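You operate a simulated robot arm through the tools that you are given. There is no shell and no other tool.

The job below is to be done with a simulated robot arm. You get a single attempt, and the scene is never put back.

JOB
Switch the winder off, put the wound red shuttle on the bench and shut the guard again. Where these are worked on the way, their far stop is far enough and under half their travel is too little: clear guard.

It is judged by the outcome, as a careful person would: the job done as asked, and still so three seconds after it is handed in. It fails if anything else is knocked over, pushed out of place, dropped, spilled or broken.

ROBOT AND FRAMES
A 6-joint arm with a four-finger gripper, fixed in place. Base frame: the origin is on the floor under the middle of its stand, x ahead of it, y to its left, z up. Readings come in mm, rad, newtons and seconds.
With the tool pointing down near the work surface it reaches from about 280 to 700 mm from the base axis. Its first joint turns from -2.897 to 2.897 rad. Payload 3.43 kg.
The tool frame sits at the grasp point between the pads (the TCP): z along the fingers, y along the line on which they close. The tips reach 30 mm beyond it. The gripper opens to 120 mm; its body begins 85 mm behind the TCP.
Orientation is told as [roll, pitch, yaw] about the base's x, y, z axes, in that order, counted from this pose: with the fingers straight down and closing along the base's y, the tool's x points along the base's -x, its y along +y and its z along -z.

CONTROLS
- The arm moves only by the tool nudge_tool. Its argument "targets" is a list of rows, each an object (a shift or turn left out is 0, a gripper value left out holds the last) with "claw": the opening, from 0 (shut) to 1 (fully open); "slide": the shift along the tool's x, y, z in cm, a list of three; "delta_rot": the turn, a rotation vector about the tool's x, y, z in rad, a list of three. In form: [{"claw": claw, "slide": [dx, dy, dz], "delta_rot": [ax, ay, az]}, ...]. A call has 1 to 20 rows; each row shifts and turns the commanded pose from where the row before left it, along the tool's axes as they then stand. Each row takes 0.2 s and may step no farther than 50 mm and 0.15 rad from the row before; otherwise, or with a gripper value out of range, the whole call is refused. A pose out of reach is approached as far as the arm can. The call stops where the force on the tool passes 40 N (or 10 N more than at its start, if that is more) or the arm is blocked; 0.2 s more then pass. Each finger travels about 40 mm/s and halts on what it meets, pressing with about 24 N; the grip force reading is that of the motor and also rises with nothing between the fingers. The clock runs only during rows and for 0.2 s after the last one: add rows that do not move to give the fingers time. It gives the time, the measured TCP pose, the force on the tool (base axes), the opening and the grip force at its end, in the units of the frame above (readings bear some noise), with the torque about the TCP (base axes, N m) and any sound that the robot's microphone picked up, and new pictures: "show" is both (left out), scene, wrist or none.
- Cameras (640 x 400 px; columns grow to the right, rows downward): "scene" is fixed at [49.9, -499.3, 1446.1]; the picture's right is [-0.92, 0.40, 0.00], its down [-0.23, -0.54, -0.81] and it looks along [-0.32, -0.74, 0.59] (base axes); focal length 214 px, centre (320, 200). "wrist" rides on the gripper at [71, -17, -120] in the tool frame; the picture's right is [0.23, 0.97, 0.00], its down [-0.81, 0.19, -0.55] and it looks along [-0.54, 0.13, 0.83] (tool axes); focal length 275 px, centre (320, 200). There is no depth. A picture from a camera that has moved, and an enlarged one, comes with that camera's place and axes in the base frame and with its lens.
- raise_lower(by): moves the trunk up (or, below 0, down) by that many mm; the arm rides with it, the base frame stays. It gives what a move gives, with no picture.
- enlarge(camera, box): a new picture of the part [left, top, right, bottom] of that camera's present view, enlarged. No time passes.
- sign_off(): hands the job in; it is judged then, once.

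Nothing tells you positions but the pictures and the camera data. Unless the task says otherwise, let go and move clear before handing in.

The tools are called as name(argument=value, ...) on one line, values as JSON. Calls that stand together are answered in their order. nudge_tool: Moves the arm, as the interface text tells. Its arguments: {"type":"object","properties":{"targets":{"type":"array"},"show":{"type":"string","enum":["both","scene","wrist","none"]}},"required":["targets"]} The other tools are called the same way: raise_lower (by) moves the trunk up or down; enlarge (camera, box) takes an enlarged picture of a part of a camera's view; sign_off () hands the job in.

At the start:

```text
time: 0.0
position: [499.7, -45.5, 1156.9]
tool_rot: [0.001, 0.0, -0.001]
contact_force: [0.7, -1.0, -0.8]
moment: [0.01, -0.01, 0.05]
width: 120.2
grip_force: 0.1
trunk travel left (down, up): [-200.0, 240.0]
```

scene: 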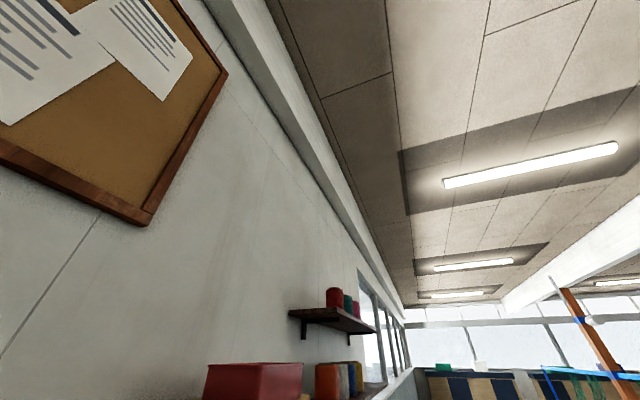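
wrist: 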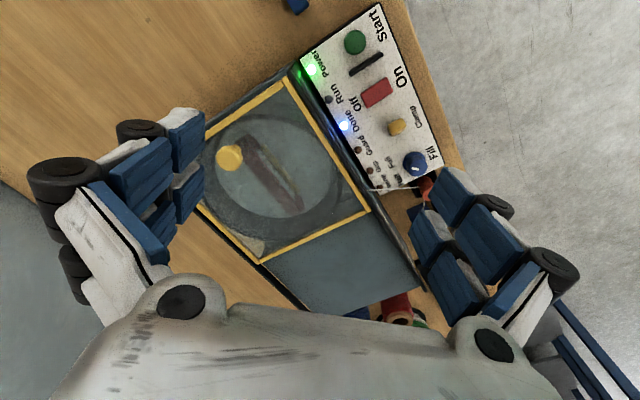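

The scene camera looks up at the ceiling and shows nothing useful. The wrist camera shows a winder with a clear, yellow-edged guard over a shuttle, and a panel with a green Start button, a red On/Off rocker and a blue knob. I'll enlarge the view before moving.

enlarge(camera="wrist", box=[280, 0, 480, 200])

enlarge(camera="wrist", box=[180, 60, 440, 330])

enlarge(camera="scene", box=[180, 250, 640, 400])

```text
2.00 times, centred on (380, 100) of wrist
camera zoom: at [428.1, -63.2, 1275.9], right [-0.23, 0.97, 0.0], down [0.81, 0.19, 0.55], along [0.54, 0.13, -0.83], focal length 551 px, centre (200, 400)
```

zoom: 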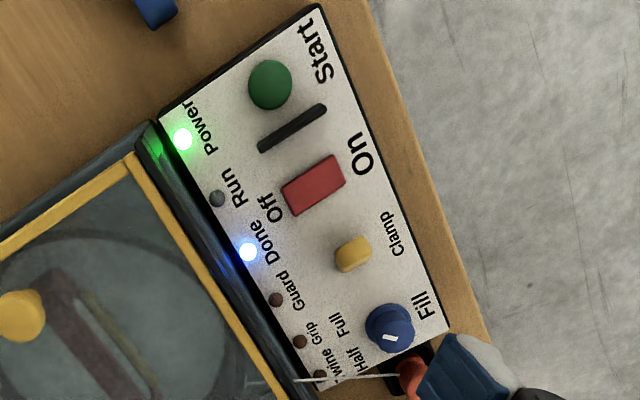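

```text
1.48 times, centred on (310, 195) of wrist
camera zoom: at [428.1, -63.2, 1275.9], right [-0.23, 0.97, 0.0], down [0.81, 0.19, 0.55], along [0.54, 0.13, -0.83], focal length 408 px, centre (335, 207)
```

zoom: 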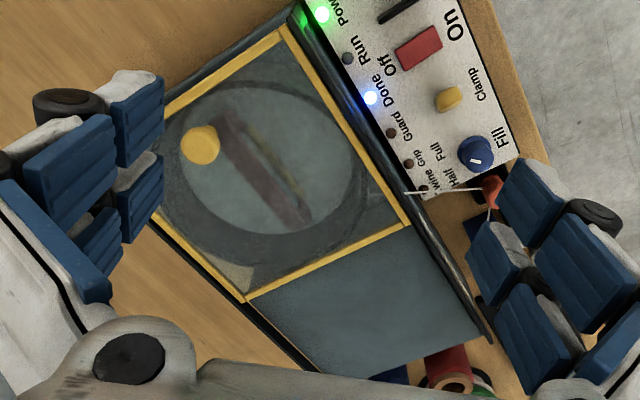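

```text
1.39 times, centred on (410, 325) of scene
camera zoom: at [49.9, -499.3, 1446.1], right [-0.92, 0.4, 0.0], down [-0.23, -0.54, -0.81], along [-0.32, -0.74, 0.59], focal length 298 px, centre (195, 26)
```

zoom: 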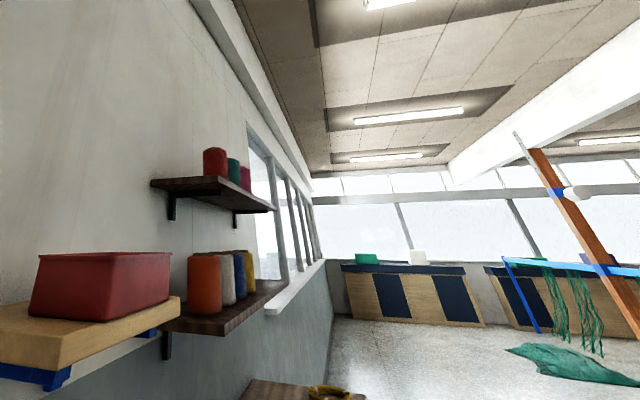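

I need depth, so I'll raise the trunk for a wider view from a second height.

raise_lower(by=200)

```text
time: 2.2
position: [500.4, -46.8, 1357.3]
tool_rot: [0.0, -0.001, 0.0]
contact_force: [-0.4, 0.3, 0.0]
moment: [0.0, 0.02, 0.0]
width: 119.8
grip_force: 0.1
trunk travel left (down, up): [-400.0, 40.0]
```

The trunk went up 200 mm without trouble. Next I'll take the wide view from this height.

enlarge(camera="wrist", box=[0, 0, 640, 400])

enlarge(camera="wrist", box=[220, 40, 440, 180])

enlarge(camera="wrist", box=[220, 140, 440, 280])

```text
1.00 times, centred on (320, 200) of wrist (not enlarged: the box is as wide or as high as the picture)
camera zoom: at [428.2, -63.2, 1475.8], right [-0.23, 0.97, 0.0], down [0.81, 0.19, 0.55], along [0.54, 0.13, -0.83], focal length 275 px, centre (320, 200)
```

zoom: 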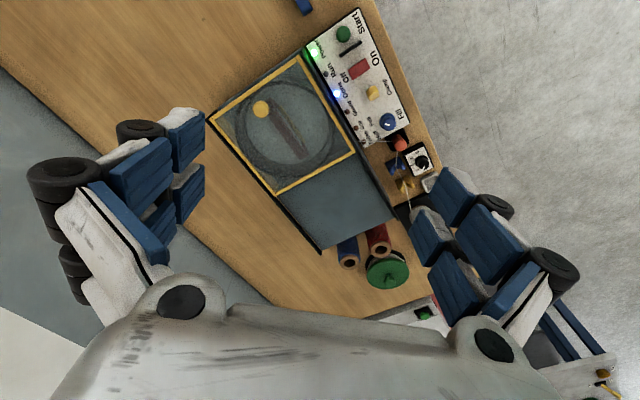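

```text
2.86 times, centred on (330, 110) of wrist
camera zoom: at [428.2, -63.2, 1475.8], right [-0.23, 0.97, 0.0], down [0.81, 0.19, 0.55], along [0.54, 0.13, -0.83], focal length 786 px, centre (291, 457)
```

zoom: 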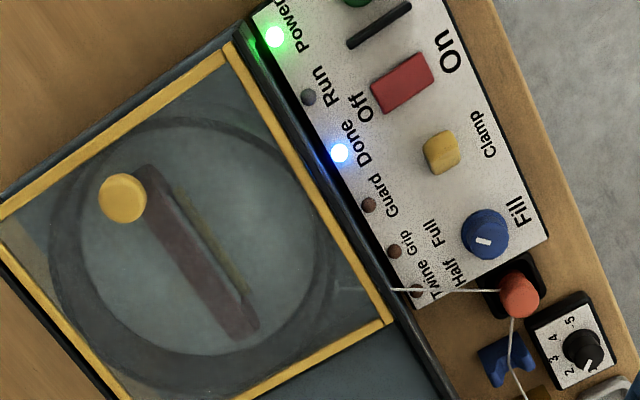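

```text
2.86 times, centred on (330, 210) of wrist
camera zoom: at [428.2, -63.2, 1475.8], right [-0.23, 0.97, 0.0], down [0.81, 0.19, 0.55], along [0.54, 0.13, -0.83], focal length 786 px, centre (291, 171)
```

zoom: 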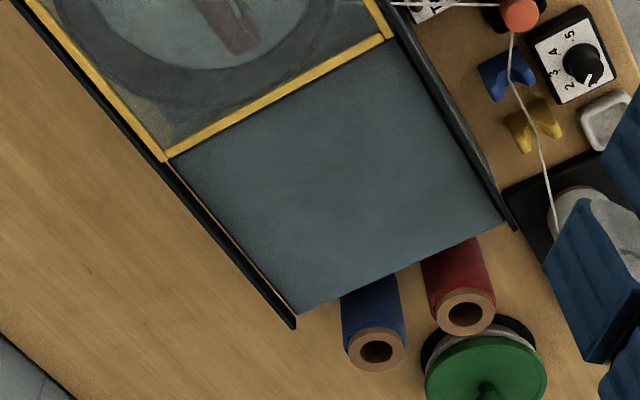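

By triangulation the panel top is at about z≈886 mm, with the rocker near (495, 32). I'll pull the arm back so the camera can see the winder without the fingers in the way.

nudge_tool(targets=[{"slide": [4, 0, 0]}, {"slide": [4, 0, 0]}, {"slide": [4, 0, 0]}, {"slide": [0, 0, 0]}], show="wrist")

```text
time: 3.2
position: [380.9, -48.1, 1358.0]
tool_rot: [0.0, 0.0, 0.001]
contact_force: [0.5, -0.3, 0.0]
moment: [-0.01, 0.06, 0.03]
width: 120.0
grip_force: 0.1
trunk travel left (down, up): [-400.0, 40.0]
camera wrist: at [309.6, -64.0, 1476.3], right [-0.23, 0.97, 0.0], down [0.81, 0.19, 0.55], along [0.54, 0.13, -0.83], focal length 275 px, centre (320, 200)
```

wrist: 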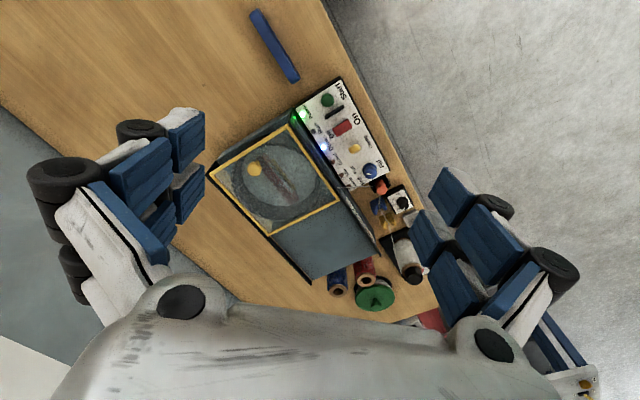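

This is a clean overview. I'll enlarge the parts to work out the mechanisms.

enlarge(camera="wrist", box=[230, 0, 390, 100])

enlarge(camera="wrist", box=[280, 75, 408, 155])

enlarge(camera="wrist", box=[200, 115, 360, 215])

enlarge(camera="wrist", box=[290, 150, 450, 250])

enlarge(camera="wrist", box=[290, 220, 450, 320])

```text
4.00 times, centred on (310, 50) of wrist
camera zoom: at [309.6, -64.0, 1476.3], right [-0.23, 0.97, 0.0], down [0.81, 0.19, 0.55], along [0.54, 0.13, -0.83], focal length 1101 px, centre (360, 800)
```

zoom: 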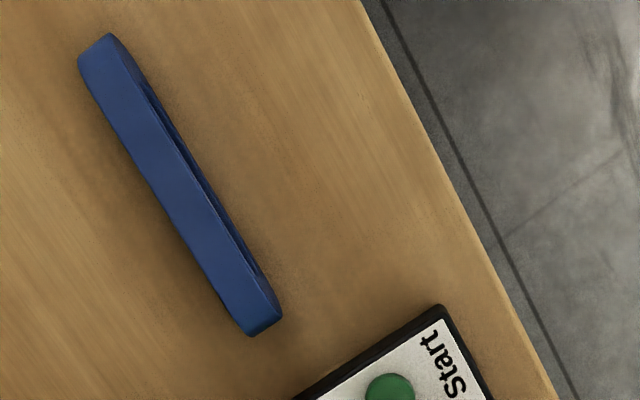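

```text
5.00 times, centred on (344, 115) of wrist
camera zoom: at [309.6, -64.0, 1476.3], right [-0.23, 0.97, 0.0], down [0.81, 0.19, 0.55], along [0.54, 0.13, -0.83], focal length 1376 px, centre (200, 625)
```

zoom: 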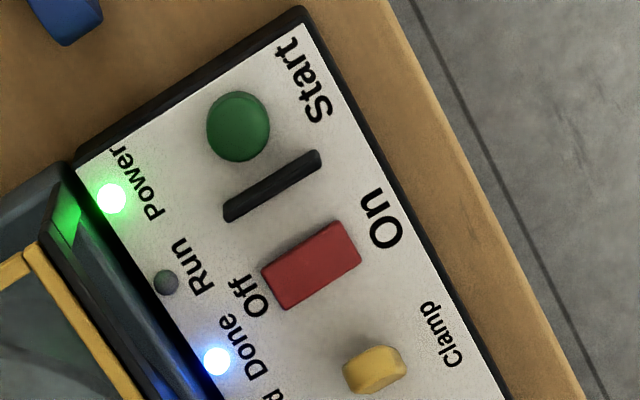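

```text
4.00 times, centred on (280, 165) of wrist
camera zoom: at [309.6, -64.0, 1476.3], right [-0.23, 0.97, 0.0], down [0.81, 0.19, 0.55], along [0.54, 0.13, -0.83], focal length 1101 px, centre (480, 340)
```

zoom: 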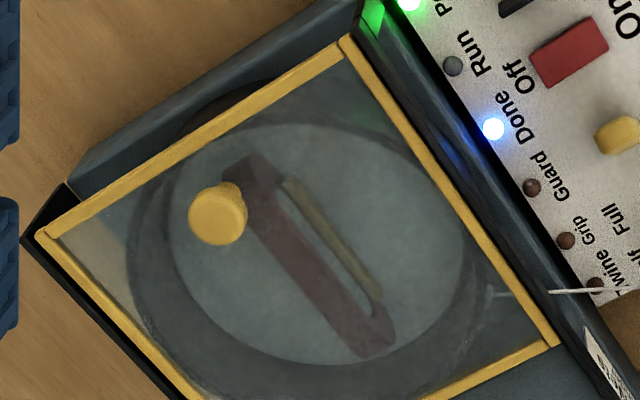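

```text
4.00 times, centred on (370, 200) of wrist
camera zoom: at [309.6, -64.0, 1476.3], right [-0.23, 0.97, 0.0], down [0.81, 0.19, 0.55], along [0.54, 0.13, -0.83], focal length 1101 px, centre (120, 200)
```

zoom: 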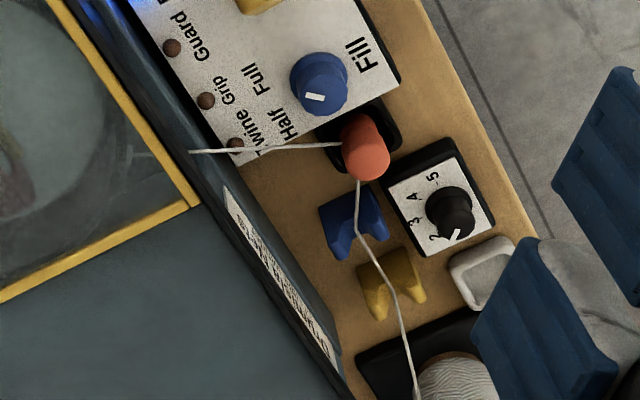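

```text
4.00 times, centred on (370, 270) of wrist
camera zoom: at [309.6, -64.0, 1476.3], right [-0.23, 0.97, 0.0], down [0.81, 0.19, 0.55], along [0.54, 0.13, -0.83], focal length 1101 px, centre (120, -80)
```

zoom: 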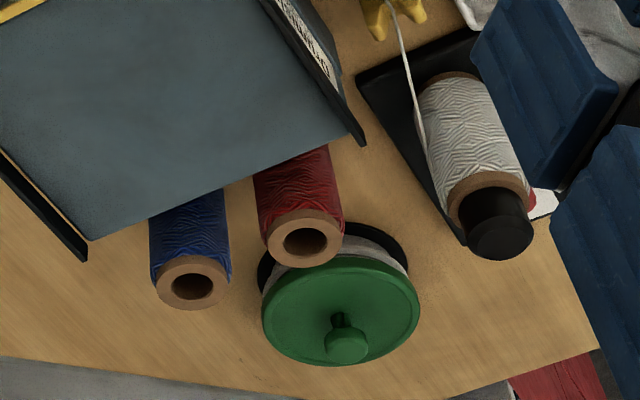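

A printed label runs along the guard rail and may hold instructions, so I'll try to read it.

enlarge(camera="wrist", box=[340, 190, 388, 250])

enlarge(camera="wrist", box=[315, 150, 363, 180])

```text
6.67 times, centred on (364, 220) of wrist
camera zoom: at [309.6, -64.0, 1476.3], right [-0.23, 0.97, 0.0], down [0.81, 0.19, 0.55], along [0.54, 0.13, -0.83], focal length 1835 px, centre (27, 67)
```

zoom: 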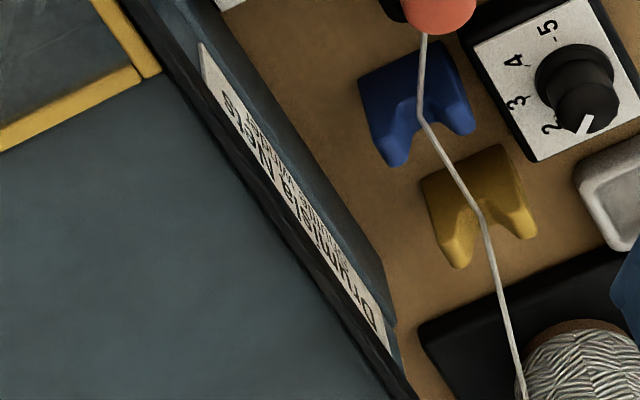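

```text
13.33 times, centred on (339, 165) of wrist
camera zoom: at [309.6, -64.0, 1476.3], right [-0.23, 0.97, 0.0], down [0.81, 0.19, 0.55], along [0.54, 0.13, -0.83], focal length 3670 px, centre (67, 667)
```

zoom: 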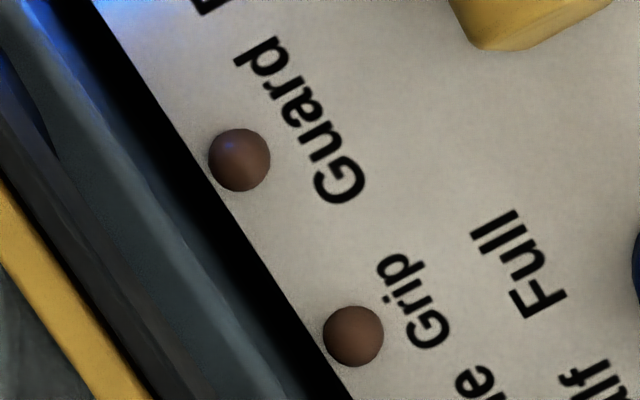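

The machine sits at about 45° to the base axes, and its panel is at z≈890–900. Before choosing how to press the rocker, I'll close the fingers to see how big the closed tip is.

nudge_tool(targets=[{"claw": 0}, {}, {}, {}, {}, {}, {}, {}, {}], show="wrist")

enlarge(camera="wrist", box=[200, 160, 440, 310])

```text
time: 5.2
position: [380.1, -46.9, 1358.7]
tool_rot: [-0.001, 0.0, 0.001]
contact_force: [-0.6, -0.8, -0.9]
moment: [0.0, 0.01, 0.03]
width: 0.1
grip_force: 23.9
trunk travel left (down, up): [-400.0, 40.0]
camera wrist: at [308.1, -63.9, 1476.8], right [-0.23, 0.97, 0.0], down [0.81, 0.19, 0.55], along [0.54, 0.13, -0.83], focal length 275 px, centre (320, 200)
```

wrist: 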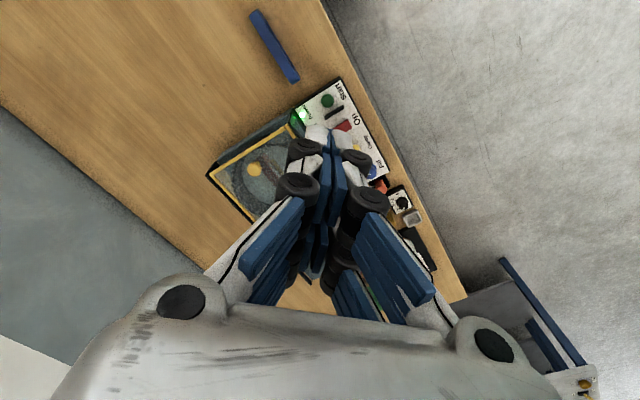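

```text
2.67 times, centred on (320, 235) of wrist
camera zoom: at [308.1, -63.9, 1476.8], right [-0.23, 0.97, 0.0], down [0.81, 0.19, 0.55], along [0.54, 0.13, -0.83], focal length 734 px, centre (320, 107)
```

zoom: 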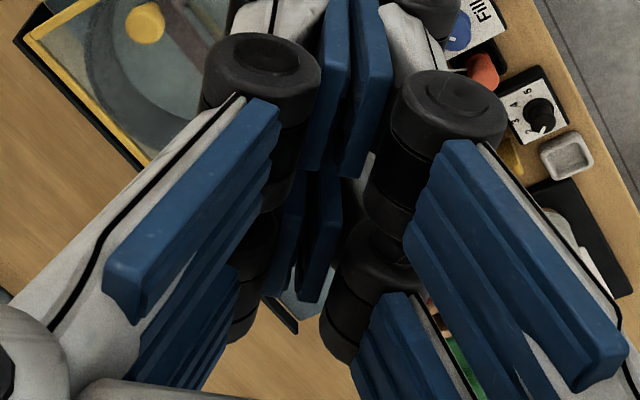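

enlarge(camera="wrist", box=[270, 100, 398, 180])

enlarge(camera="wrist", box=[270, 170, 398, 290])

```text
5.00 times, centred on (334, 140) of wrist
camera zoom: at [308.1, -63.9, 1476.8], right [-0.23, 0.97, 0.0], down [0.81, 0.19, 0.55], along [0.54, 0.13, -0.83], focal length 1376 px, centre (250, 500)
```

zoom: 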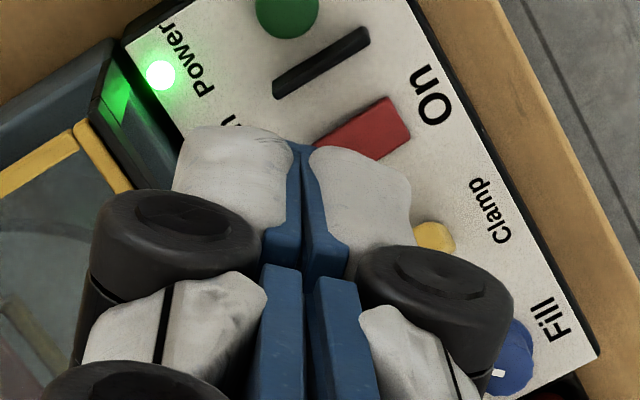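

```text
3.33 times, centred on (334, 230) of wrist
camera zoom: at [308.1, -63.9, 1476.8], right [-0.23, 0.97, 0.0], down [0.81, 0.19, 0.55], along [0.54, 0.13, -0.83], focal length 918 px, centre (273, 100)
```

zoom: 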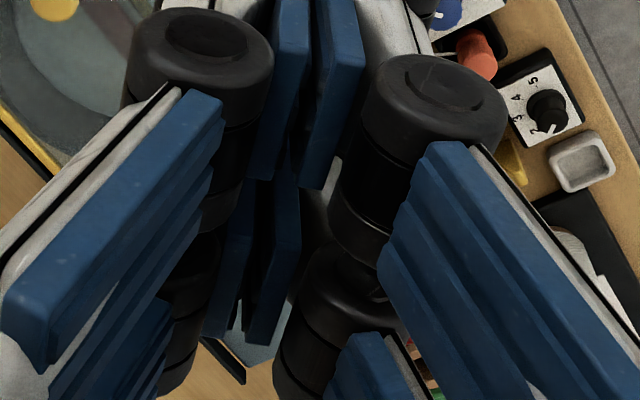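

With the tool yawed -45°, its x axis runs across the panel and its y axis runs along the machine. I'll turn that way, lower the trunk back, and move so the camera looks at the panel and winder.

nudge_tool(targets=[{"delta_rot": [0, 0, 0.1309]}, {"delta_rot": [0, 0, 0.1309]}, {"delta_rot": [0, 0, 0.1309]}, {"delta_rot": [0, 0, 0.1309]}, {"delta_rot": [0, 0, 0.1309]}, {"delta_rot": [0, 0, 0.1309]}, {"slide": [0, 4.4, 0]}, {"slide": [0, 4.4, 0]}, {"slide": [0, 4.4, 0]}, {}], show="none")

raise_lower(by=-200)

enlarge(camera="wrist", box=[0, 0, 640, 400])

enlarge(camera="wrist", box=[220, 40, 420, 165])

```text
time: 7.4
position: [472.5, 44.7, 1358.9]
tool_rot: [0.001, 0.0, -0.785]
contact_force: [-0.1, 0.0, 1.0]
moment: [0.06, -0.07, 0.0]
width: 0.0
grip_force: 24.2
trunk travel left (down, up): [-400.0, 40.0]
```

```text
time: 9.5
position: [474.7, 45.1, 1158.9]
tool_rot: [0.001, 0.0, -0.784]
contact_force: [-0.2, -0.8, 0.3]
moment: [0.01, -0.02, 0.01]
width: 0.0
grip_force: 24.0
trunk travel left (down, up): [-200.0, 240.0]
```

```text
1.00 times, centred on (320, 200) of wrist (not enlarged: the box is as wide or as high as the picture)
camera zoom: at [411.2, 84.8, 1275.7], right [0.53, 0.85, 0.0], down [0.71, -0.44, 0.55], along [0.47, -0.29, -0.83], focal length 275 px, centre (320, 200)
```

zoom: 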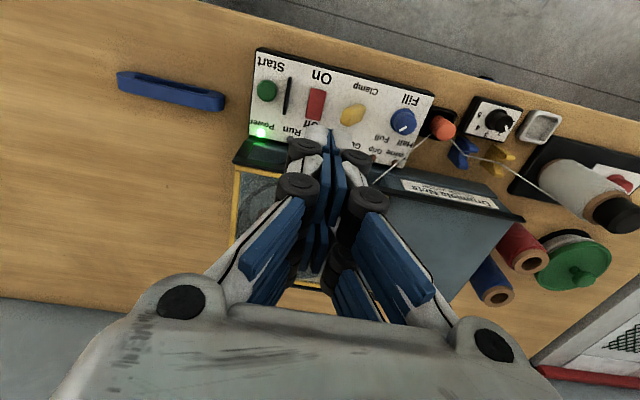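

```text
3.20 times, centred on (320, 102) of wrist
camera zoom: at [411.2, 84.8, 1275.7], right [0.53, 0.85, 0.0], down [0.71, -0.44, 0.55], along [0.47, -0.29, -0.83], focal length 881 px, centre (320, 512)
```

zoom: 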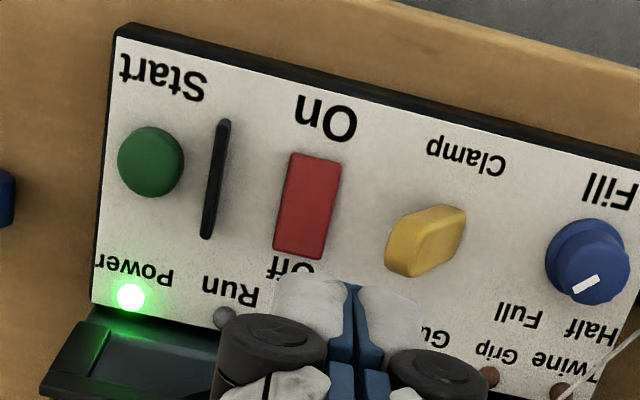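

enlarge(camera="wrist", box=[330, 80, 394, 130])

enlarge(camera="wrist", box=[290, 75, 354, 125])

enlarge(camera="wrist", box=[380, 150, 520, 230])

enlarge(camera="wrist", box=[400, 90, 560, 190])

```text
8.00 times, centred on (362, 105) of wrist
camera zoom: at [411.2, 84.8, 1275.7], right [0.53, 0.85, 0.0], down [0.71, -0.44, 0.55], along [0.47, -0.29, -0.83], focal length 2202 px, centre (-16, 960)
```

zoom: 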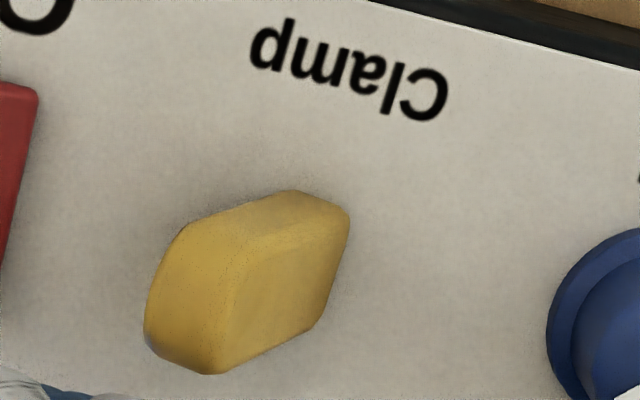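

```text
8.00 times, centred on (322, 100) of wrist
camera zoom: at [411.2, 84.8, 1275.7], right [0.53, 0.85, 0.0], down [0.71, -0.44, 0.55], along [0.47, -0.29, -0.83], focal length 2202 px, centre (304, 1000)
```

zoom: 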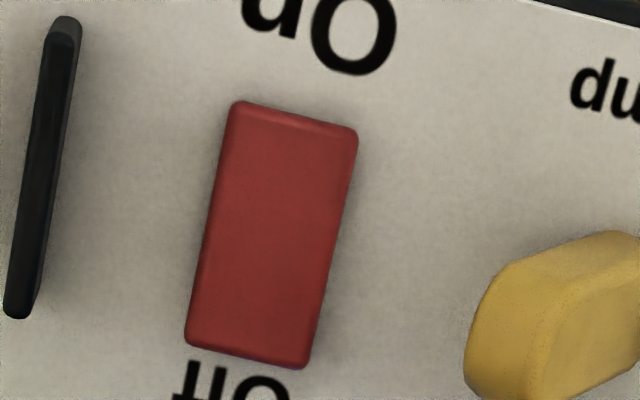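

```text
4.57 times, centred on (450, 190) of wrist
camera zoom: at [411.2, 84.8, 1275.7], right [0.53, 0.85, 0.0], down [0.71, -0.44, 0.55], along [0.47, -0.29, -0.83], focal length 1258 px, centre (-274, 246)
```

zoom: 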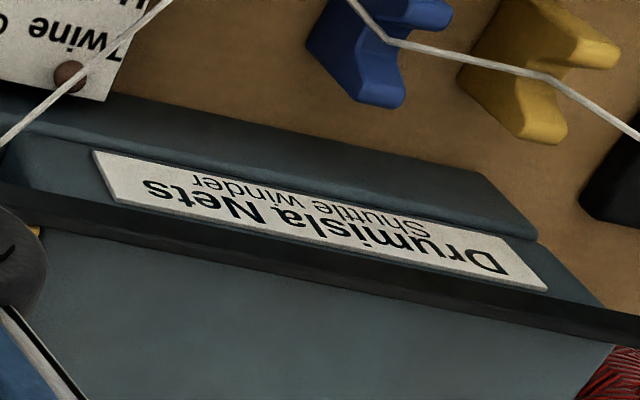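

```text
4.00 times, centred on (480, 140) of wrist
camera zoom: at [411.2, 84.8, 1275.7], right [0.53, 0.85, 0.0], down [0.71, -0.44, 0.55], along [0.47, -0.29, -0.83], focal length 1101 px, centre (-320, 440)
```

zoom: 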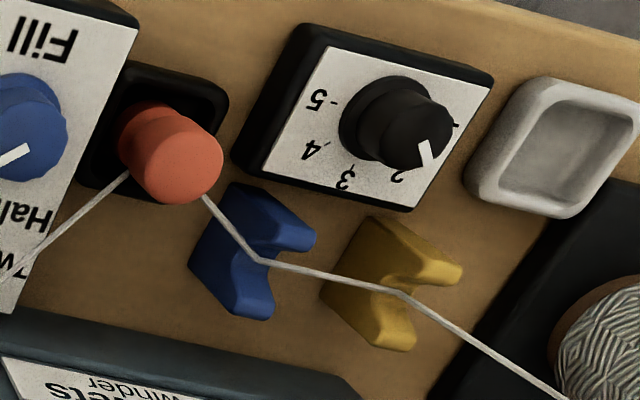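

The nameplate just reads "Drumisla Nets – Shuttle winder". Before touching anything, I want to see how the shuttle is held under the guard, so I'll open the fingers and move over it at a safe height.

nudge_tool(targets=[{"claw": 1, "slide": [-3.4, 0.4, 0]}, {"slide": [-3.4, 0.4, 0]}, {"slide": [-3.4, 0.4, 0]}, {"slide": [-3.4, 0.4, 0]}, {}, {}, {}, {}], show="wrist")

enlarge(camera="wrist", box=[210, 60, 400, 210])

```text
time: 11.3
position: [583.4, -37.7, 1156.9]
tool_rot: [0.001, 0.002, -0.784]
contact_force: [0.4, -0.3, -0.3]
moment: [-0.03, 0.02, 0.04]
width: 119.9
grip_force: 0.0
trunk travel left (down, up): [-200.0, 240.0]
camera wrist: at [520.7, 0.6, 1274.9], right [0.53, 0.85, 0.0], down [0.71, -0.44, 0.55], along [0.47, -0.29, -0.83], focal length 275 px, centre (320, 200)
```

wrist: 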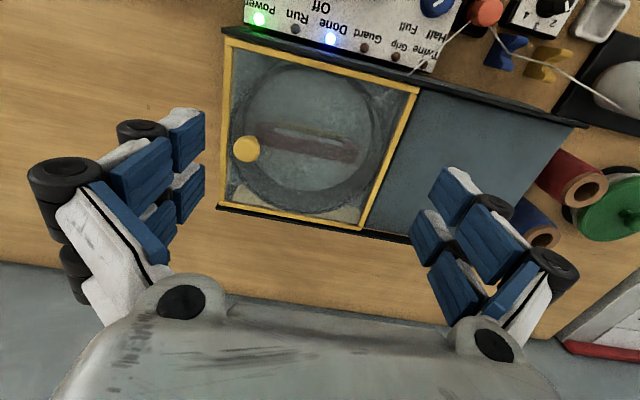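

```text
2.67 times, centred on (305, 135) of wrist
camera zoom: at [520.7, 0.6, 1274.9], right [0.53, 0.85, 0.0], down [0.71, -0.44, 0.55], along [0.47, -0.29, -0.83], focal length 734 px, centre (360, 373)
```

zoom: 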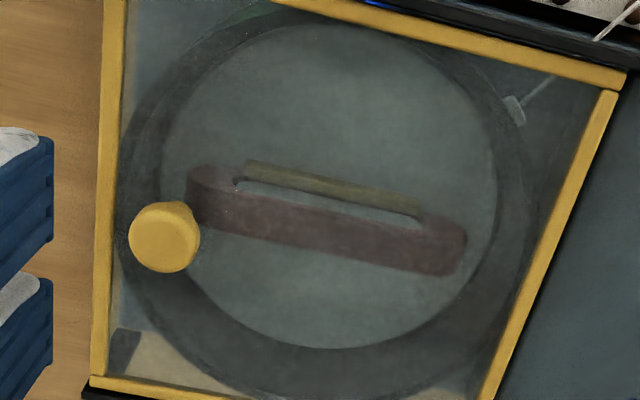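

enlarge(camera="wrist", box=[250, 110, 370, 170])

enlarge(camera="wrist", box=[330, 70, 430, 130])

enlarge(camera="wrist", box=[210, 180, 420, 260])

```text
5.33 times, centred on (310, 140) of wrist
camera zoom: at [520.7, 0.6, 1274.9], right [0.53, 0.85, 0.0], down [0.71, -0.44, 0.55], along [0.47, -0.29, -0.83], focal length 1468 px, centre (373, 520)
```

zoom: 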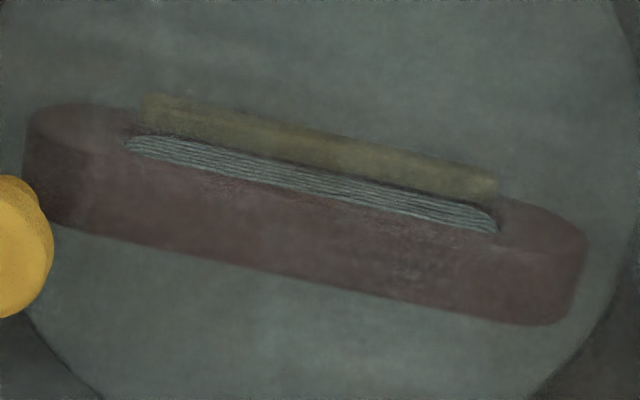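

```text
6.40 times, centred on (380, 100) of wrist
camera zoom: at [520.7, 0.6, 1274.9], right [0.53, 0.85, 0.0], down [0.71, -0.44, 0.55], along [0.47, -0.29, -0.83], focal length 1762 px, centre (-64, 840)
```

zoom: 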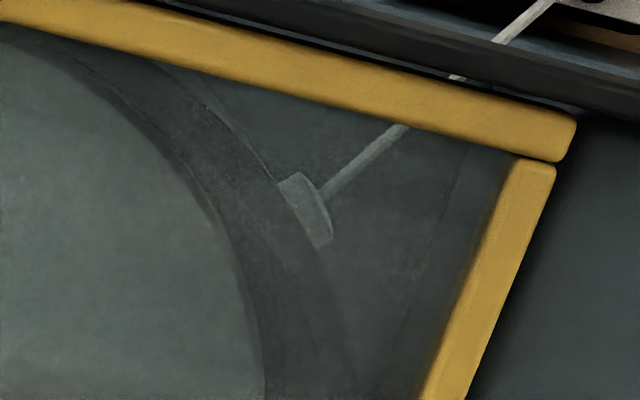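

```text
3.05 times, centred on (315, 220) of wrist
camera zoom: at [520.7, 0.6, 1274.9], right [0.53, 0.85, 0.0], down [0.71, -0.44, 0.55], along [0.47, -0.29, -0.83], focal length 839 px, centre (335, 139)
```

zoom: 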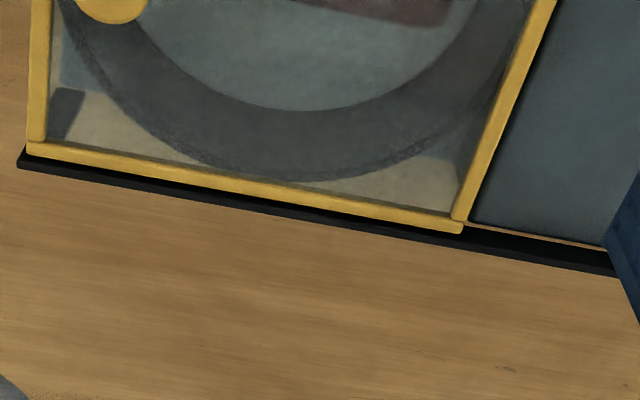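

The shuttle is wound (white twine shows in its side slot), and a yellowish jaw next to it matches the yellow Clamp control. I'll move the camera closer to the panel to see what kind of control that is.

nudge_tool(targets=[{"slide": [3.5, 0.8, 0]}, {"slide": [3.5, 0.8, 0]}, {"slide": [3.5, 0.8, 0]}, {"slide": [3.4, 0.6, 0]}, {"slide": [0, 0, 3.5]}, {"slide": [0, 0, 3.5]}, {"slide": [0, 0, 3.5]}, {"slide": [0, 0, 3.5]}, {}], show="wrist")

enlarge(camera="wrist", box=[200, 80, 440, 230])

```text
time: 13.3
position: [502.8, 79.1, 1016.8]
tool_rot: [0.003, 0.002, -0.785]
contact_force: [0.4, 0.4, -0.4]
moment: [0.0, -0.04, 0.0]
width: 120.2
grip_force: 0.0
trunk travel left (down, up): [-200.0, 240.0]
camera wrist: at [440.4, 118.1, 1136.1], right [0.53, 0.85, 0.0], down [0.71, -0.44, 0.55], along [0.47, -0.29, -0.83], focal length 275 px, centre (320, 200)
```

wrist: 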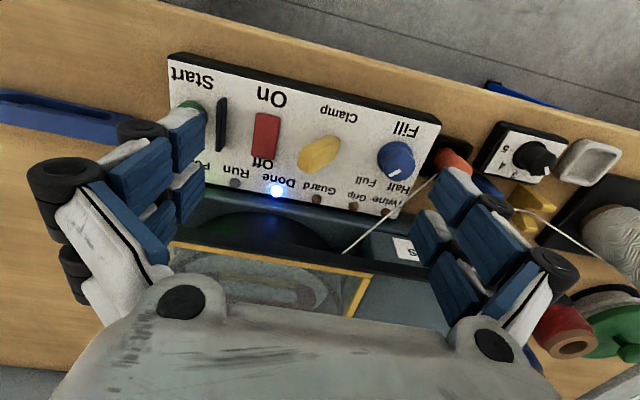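

```text
2.67 times, centred on (320, 155) of wrist
camera zoom: at [440.4, 118.1, 1136.1], right [0.53, 0.85, 0.0], down [0.71, -0.44, 0.55], along [0.47, -0.29, -0.83], focal length 734 px, centre (320, 320)
```

zoom: 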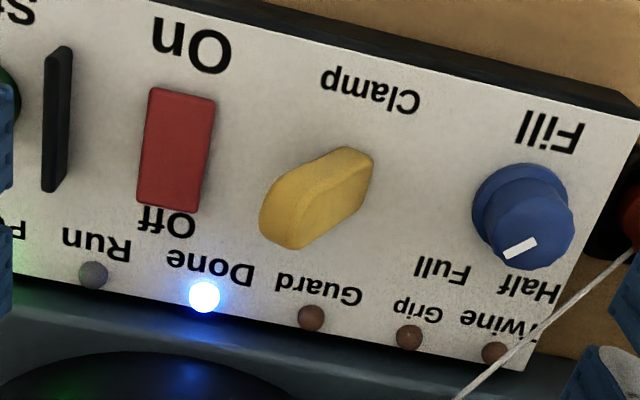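

enlarge(camera="wrist", box=[285, 120, 357, 165])

enlarge(camera="wrist", box=[210, 215, 380, 321])

enlarge(camera="wrist", box=[240, 100, 312, 210])

```text
8.89 times, centred on (321, 142) of wrist
camera zoom: at [440.4, 118.1, 1136.1], right [0.53, 0.85, 0.0], down [0.71, -0.44, 0.55], along [0.47, -0.29, -0.83], focal length 2447 px, centre (311, 711)
```

zoom: 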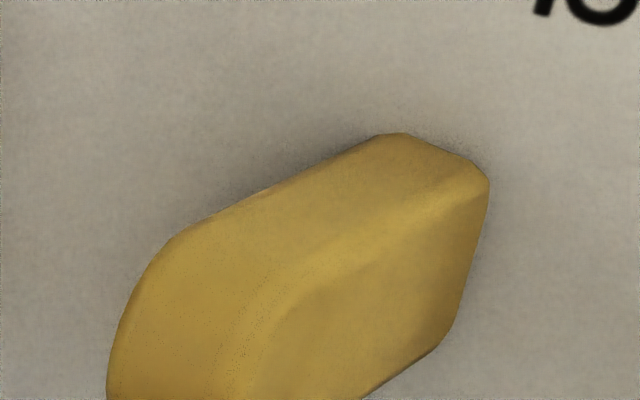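

```text
3.76 times, centred on (295, 268) of wrist
camera zoom: at [440.4, 118.1, 1136.1], right [0.53, 0.85, 0.0], down [0.71, -0.44, 0.55], along [0.47, -0.29, -0.83], focal length 1036 px, centre (414, -56)
```

zoom: 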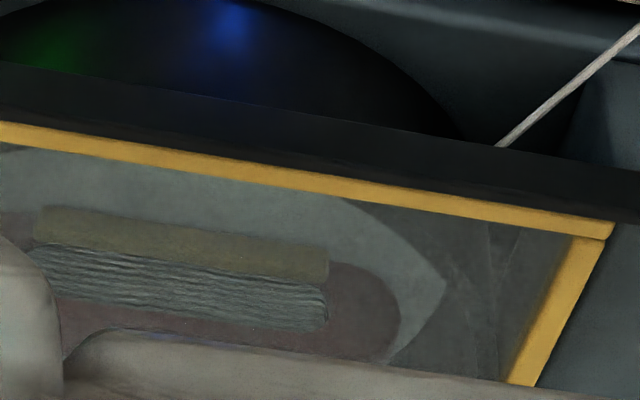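

```text
3.64 times, centred on (276, 155) of wrist
camera zoom: at [440.4, 118.1, 1136.1], right [0.53, 0.85, 0.0], down [0.71, -0.44, 0.55], along [0.47, -0.29, -0.83], focal length 1001 px, centre (480, 364)
```

zoom: 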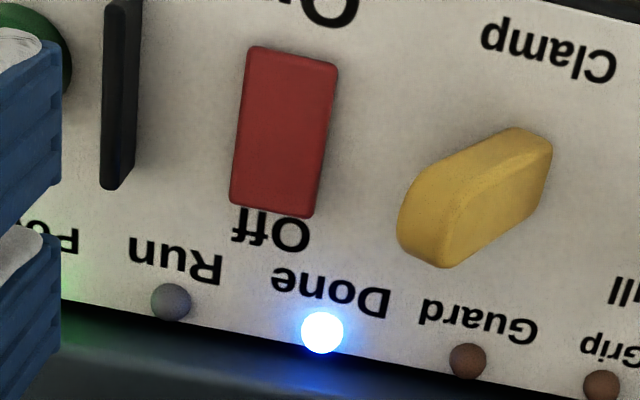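

The Clamp control is a raised yellow lozenge about 30 mm above the panel and shows no travel marks, so it is probably a push control. I'll measure the fingertips before pressing anything.

enlarge(camera="wrist", box=[400, 150, 580, 330])

enlarge(camera="wrist", box=[100, 90, 220, 210])

```text
2.22 times, centred on (490, 240) of wrist
camera zoom: at [440.4, 118.1, 1136.1], right [0.53, 0.85, 0.0], down [0.71, -0.44, 0.55], along [0.47, -0.29, -0.83], focal length 612 px, centre (-58, 111)
```

zoom: 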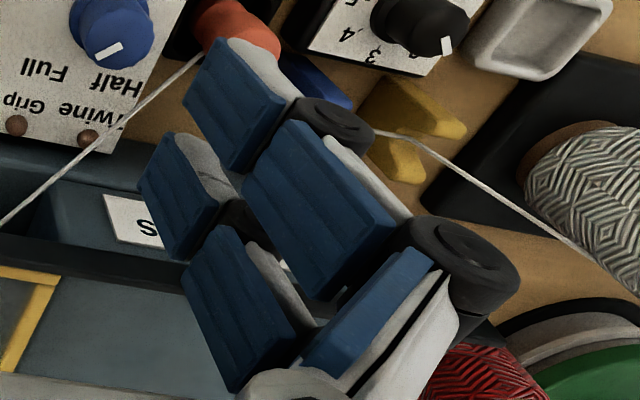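

```text
3.33 times, centred on (160, 150) of wrist
camera zoom: at [440.4, 118.1, 1136.1], right [0.53, 0.85, 0.0], down [0.71, -0.44, 0.55], along [0.47, -0.29, -0.83], focal length 918 px, centre (853, 367)
```

zoom: 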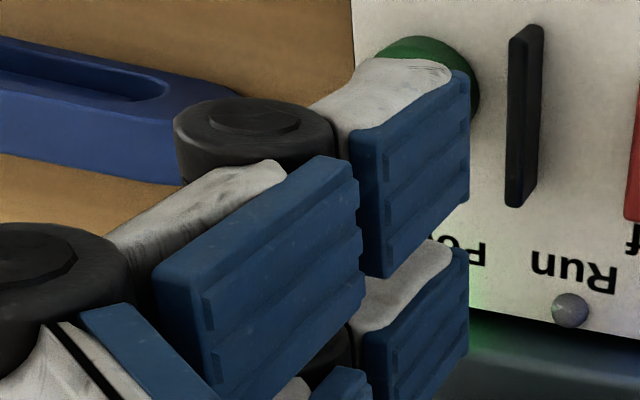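

Closed tips are roughly 46 × 27 mm in two pairs, so I'll tilt the tool to make one pair lead. I'll press Clamp first while the guard is shut and the lamps can still show the result, then go to Off. First I'll line up above the clamp button.

nudge_tool(targets=[{"claw": 0, "slide": [-3.7, 0.9, 0]}, {"slide": [0, 0, 1.6]}, {"delta_rot": [0, -0.15, 0]}, {"delta_rot": [0, -0.15, 0]}, {}, {}, {}, {}, {}, {}], show="wrist")

enlarge(camera="wrist", box=[240, 60, 432, 180])

```text
time: 15.5
position: [538.2, 61.5, 1002.4]
tool_rot: [0.001, -0.3, -0.785]
contact_force: [0.2, -0.1, -0.5]
moment: [0.01, 0.01, 0.0]
width: 0.1
grip_force: 24.1
trunk travel left (down, up): [-200.0, 240.0]
camera wrist: at [451.4, 122.2, 1093.5], right [0.53, 0.84, -0.07], down [0.57, -0.3, 0.77], along [0.63, -0.45, -0.64], focal length 275 px, centre (320, 200)
```

wrist: 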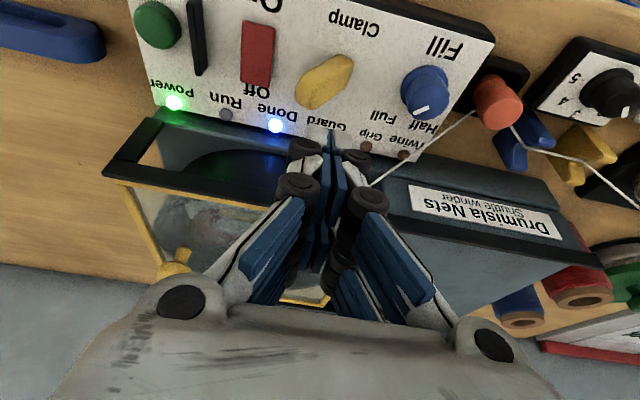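

```text
3.33 times, centred on (336, 120) of wrist
camera zoom: at [451.4, 122.2, 1093.5], right [0.53, 0.84, -0.07], down [0.57, -0.3, 0.77], along [0.63, -0.45, -0.64], focal length 918 px, centre (267, 467)
```

zoom: 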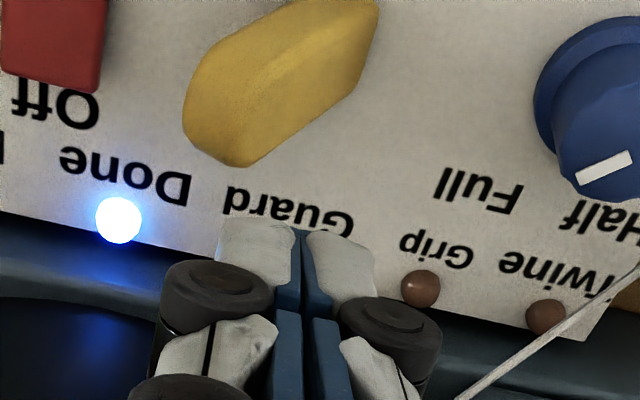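

The lead pair is about 44 mm above the yellow Clamp. I'll come down in two stages and check before contact.

nudge_tool(targets=[{"slide": [0.3, -0.2, 1.4]}, {"slide": [0.887, 0, 2.1]}, {}], show="wrist")

enlarge(camera="wrist", box=[240, 60, 432, 180])

```text
time: 16.3
position: [537.4, 61.2, 966.4]
tool_rot: [0.009, -0.302, -0.785]
contact_force: [13.0, 10.2, 19.6]
moment: [0.35, -0.05, -0.21]
width: 0.3
grip_force: 24.3
trunk travel left (down, up): [-200.0, 240.0]
camera wrist: at [451.2, 122.2, 1058.4], right [0.53, 0.85, -0.06], down [0.56, -0.3, 0.77], along [0.63, -0.44, -0.63], focal length 275 px, centre (320, 200)
```

wrist: 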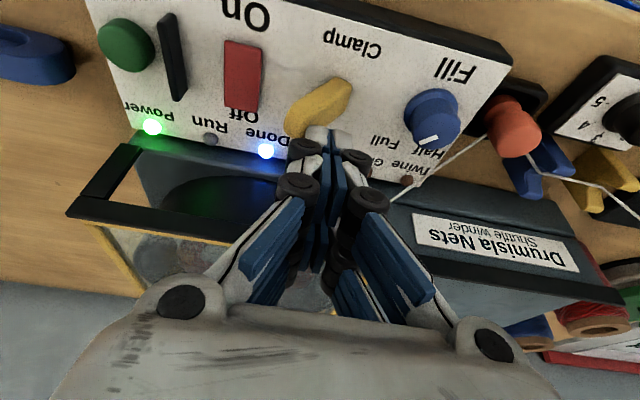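

```text
3.33 times, centred on (336, 120) of wrist
camera zoom: at [451.2, 122.2, 1058.4], right [0.53, 0.85, -0.06], down [0.56, -0.3, 0.77], along [0.63, -0.44, -0.63], focal length 918 px, centre (267, 467)
```

zoom: 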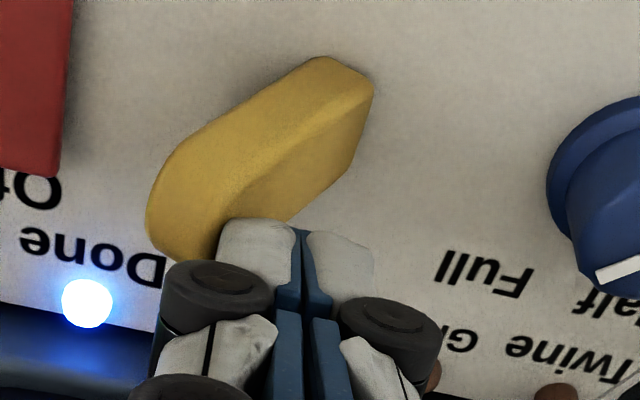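

The tip met the Clamp's edge with a light sideways push, which suggests it is a bar-shaped handle rather than a flat button. I'll back off and look at it from straight above before doing more.

nudge_tool(targets=[{"slide": [-0.3, 0.2, -1.4]}, {"slide": [-1.2, 0, -3.5]}, {"delta_rot": [0, 0.15, 0]}, {"delta_rot": [0, 0.15, 0]}, {"slide": [-4, 1.4, -1]}, {"slide": [-2.0, 0, 0]}, {}], show="wrist")

enlarge(camera="wrist", box=[250, 0, 410, 100])

```text
time: 17.9
position: [587.9, 28.0, 1026.5]
tool_rot: [0.0, -0.001, -0.786]
contact_force: [1.2, 0.2, 0.4]
moment: [0.02, 0.01, 0.01]
width: 0.0
grip_force: 23.9
trunk travel left (down, up): [-200.0, 240.0]
camera wrist: at [526.1, 67.1, 1145.1], right [0.53, 0.85, 0.0], down [0.71, -0.44, 0.55], along [0.47, -0.29, -0.83], focal length 275 px, centre (320, 200)
```

wrist: 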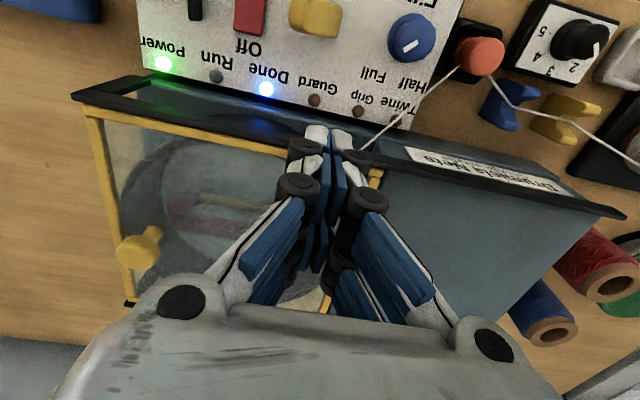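

```text
4.00 times, centred on (330, 50) of wrist
camera zoom: at [526.1, 67.1, 1145.1], right [0.53, 0.85, 0.0], down [0.71, -0.44, 0.55], along [0.47, -0.29, -0.83], focal length 1101 px, centre (280, 800)
```

zoom: 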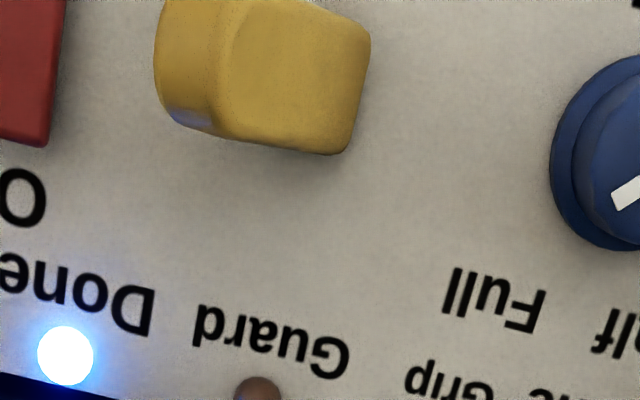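

From straight above I can see one flank of the Clamp, so its top leans toward the Fill side like a toggle lever. I'll view it from the Start side with the fingers open to confirm.

nudge_tool(targets=[{"claw": 1, "slide": [0, 0, -4.5]}, {"slide": [2.25, -3.6, 0]}, {"slide": [2.25, -3.6, 0]}, {"slide": [2.25, -3.6, 0]}, {"slide": [2.25, -3.6, 0]}, {"delta_rot": [0, 0, -0.1428]}, {"delta_rot": [0, 0, -0.1428]}, {"delta_rot": [0, 0, -0.1428]}, {"delta_rot": [0, 0, -0.1428]}, {"delta_rot": [0, 0, -0.1428]}, {"delta_rot": [0, 0, -0.1428]}, {"delta_rot": [0, 0, -0.1428]}, {"delta_rot": [0, 0, -0.1428]}, {"delta_rot": [0, 0, -0.1428]}, {"delta_rot": [0, 0, -0.1428]}, {"delta_rot": [0, 0, -0.1428]}, {"slide": [0, 0, 4]}, {"slide": [0, 0, 3]}, {}], show="wrist")

enlarge(camera="wrist", box=[220, 100, 460, 250])

```text
time: 21.9
position: [422.4, -8.0, 1000.4]
tool_rot: [-0.001, 0.0, 0.785]
contact_force: [-0.2, -0.2, 0.3]
moment: [0.04, 0.04, -0.02]
width: 119.7
grip_force: 0.1
trunk travel left (down, up): [-200.0, 240.0]
camera wrist: at [382.8, -71.6, 1118.7], right [-0.85, 0.53, 0.0], down [0.44, 0.71, 0.55], along [0.29, 0.47, -0.83], focal length 275 px, centre (320, 200)
```

wrist: 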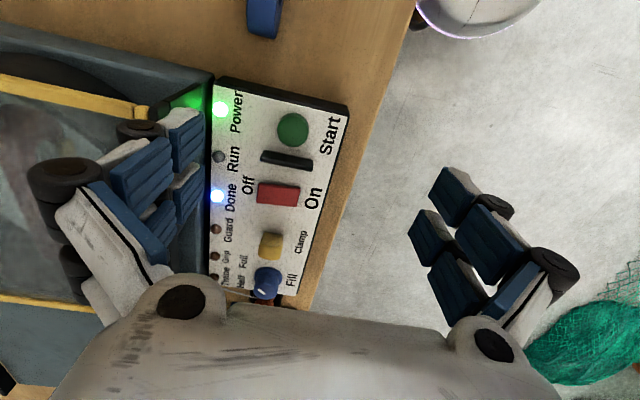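

```text
2.67 times, centred on (340, 175) of wrist
camera zoom: at [382.8, -71.6, 1118.7], right [-0.85, 0.53, 0.0], down [0.44, 0.71, 0.55], along [0.29, 0.47, -0.83], focal length 734 px, centre (267, 267)
```

zoom: 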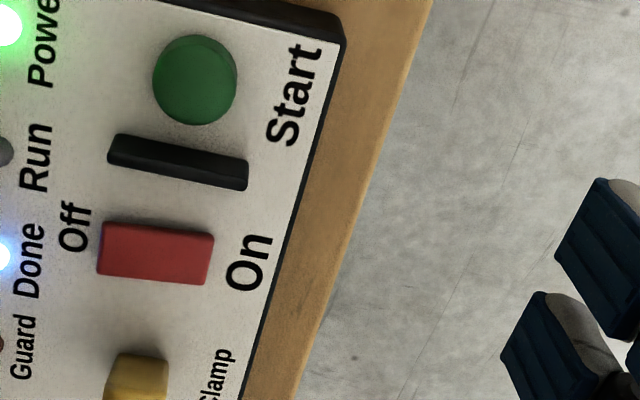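

enlarge(camera="wrist", box=[230, 210, 326, 305])

enlarge(camera="wrist", box=[200, 60, 360, 210])

enlarge(camera="wrist", box=[0, 50, 160, 320])

```text
4.21 times, centred on (278, 258) of wrist
camera zoom: at [382.8, -71.6, 1118.7], right [-0.85, 0.53, 0.0], down [0.44, 0.71, 0.55], along [0.29, 0.47, -0.83], focal length 1159 px, centre (497, -42)
```

zoom: 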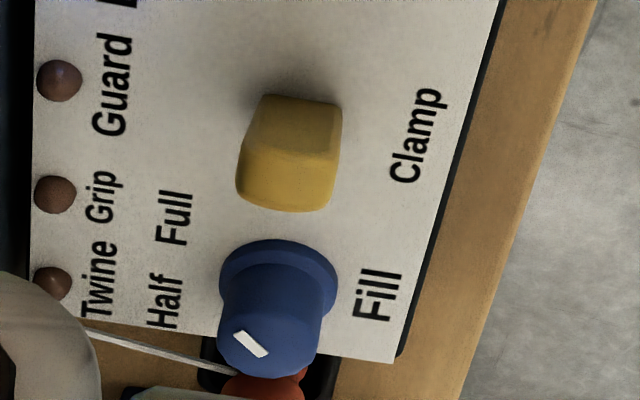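

```text
2.67 times, centred on (280, 135) of wrist
camera zoom: at [382.8, -71.6, 1118.7], right [-0.85, 0.53, 0.0], down [0.44, 0.71, 0.55], along [0.29, 0.47, -0.83], focal length 734 px, centre (427, 373)
```

zoom: 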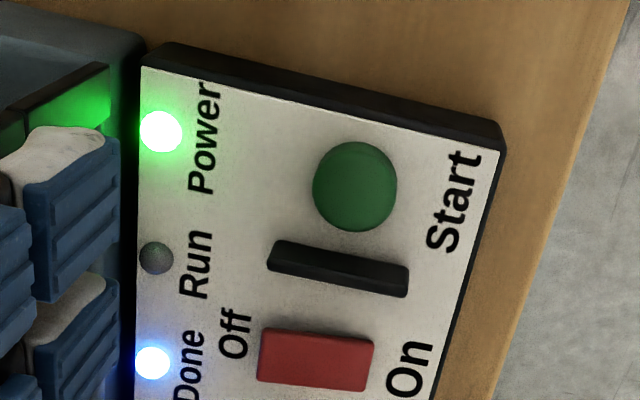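

```text
1.48 times, centred on (80, 185) of wrist
camera zoom: at [382.8, -71.6, 1118.7], right [-0.85, 0.53, 0.0], down [0.44, 0.71, 0.55], along [0.29, 0.47, -0.83], focal length 408 px, centre (676, 222)
```

zoom: 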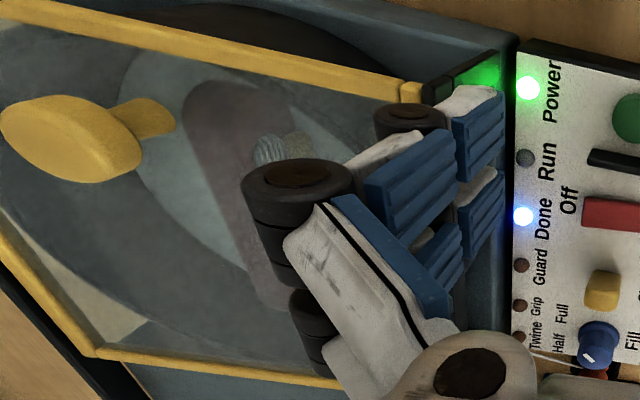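

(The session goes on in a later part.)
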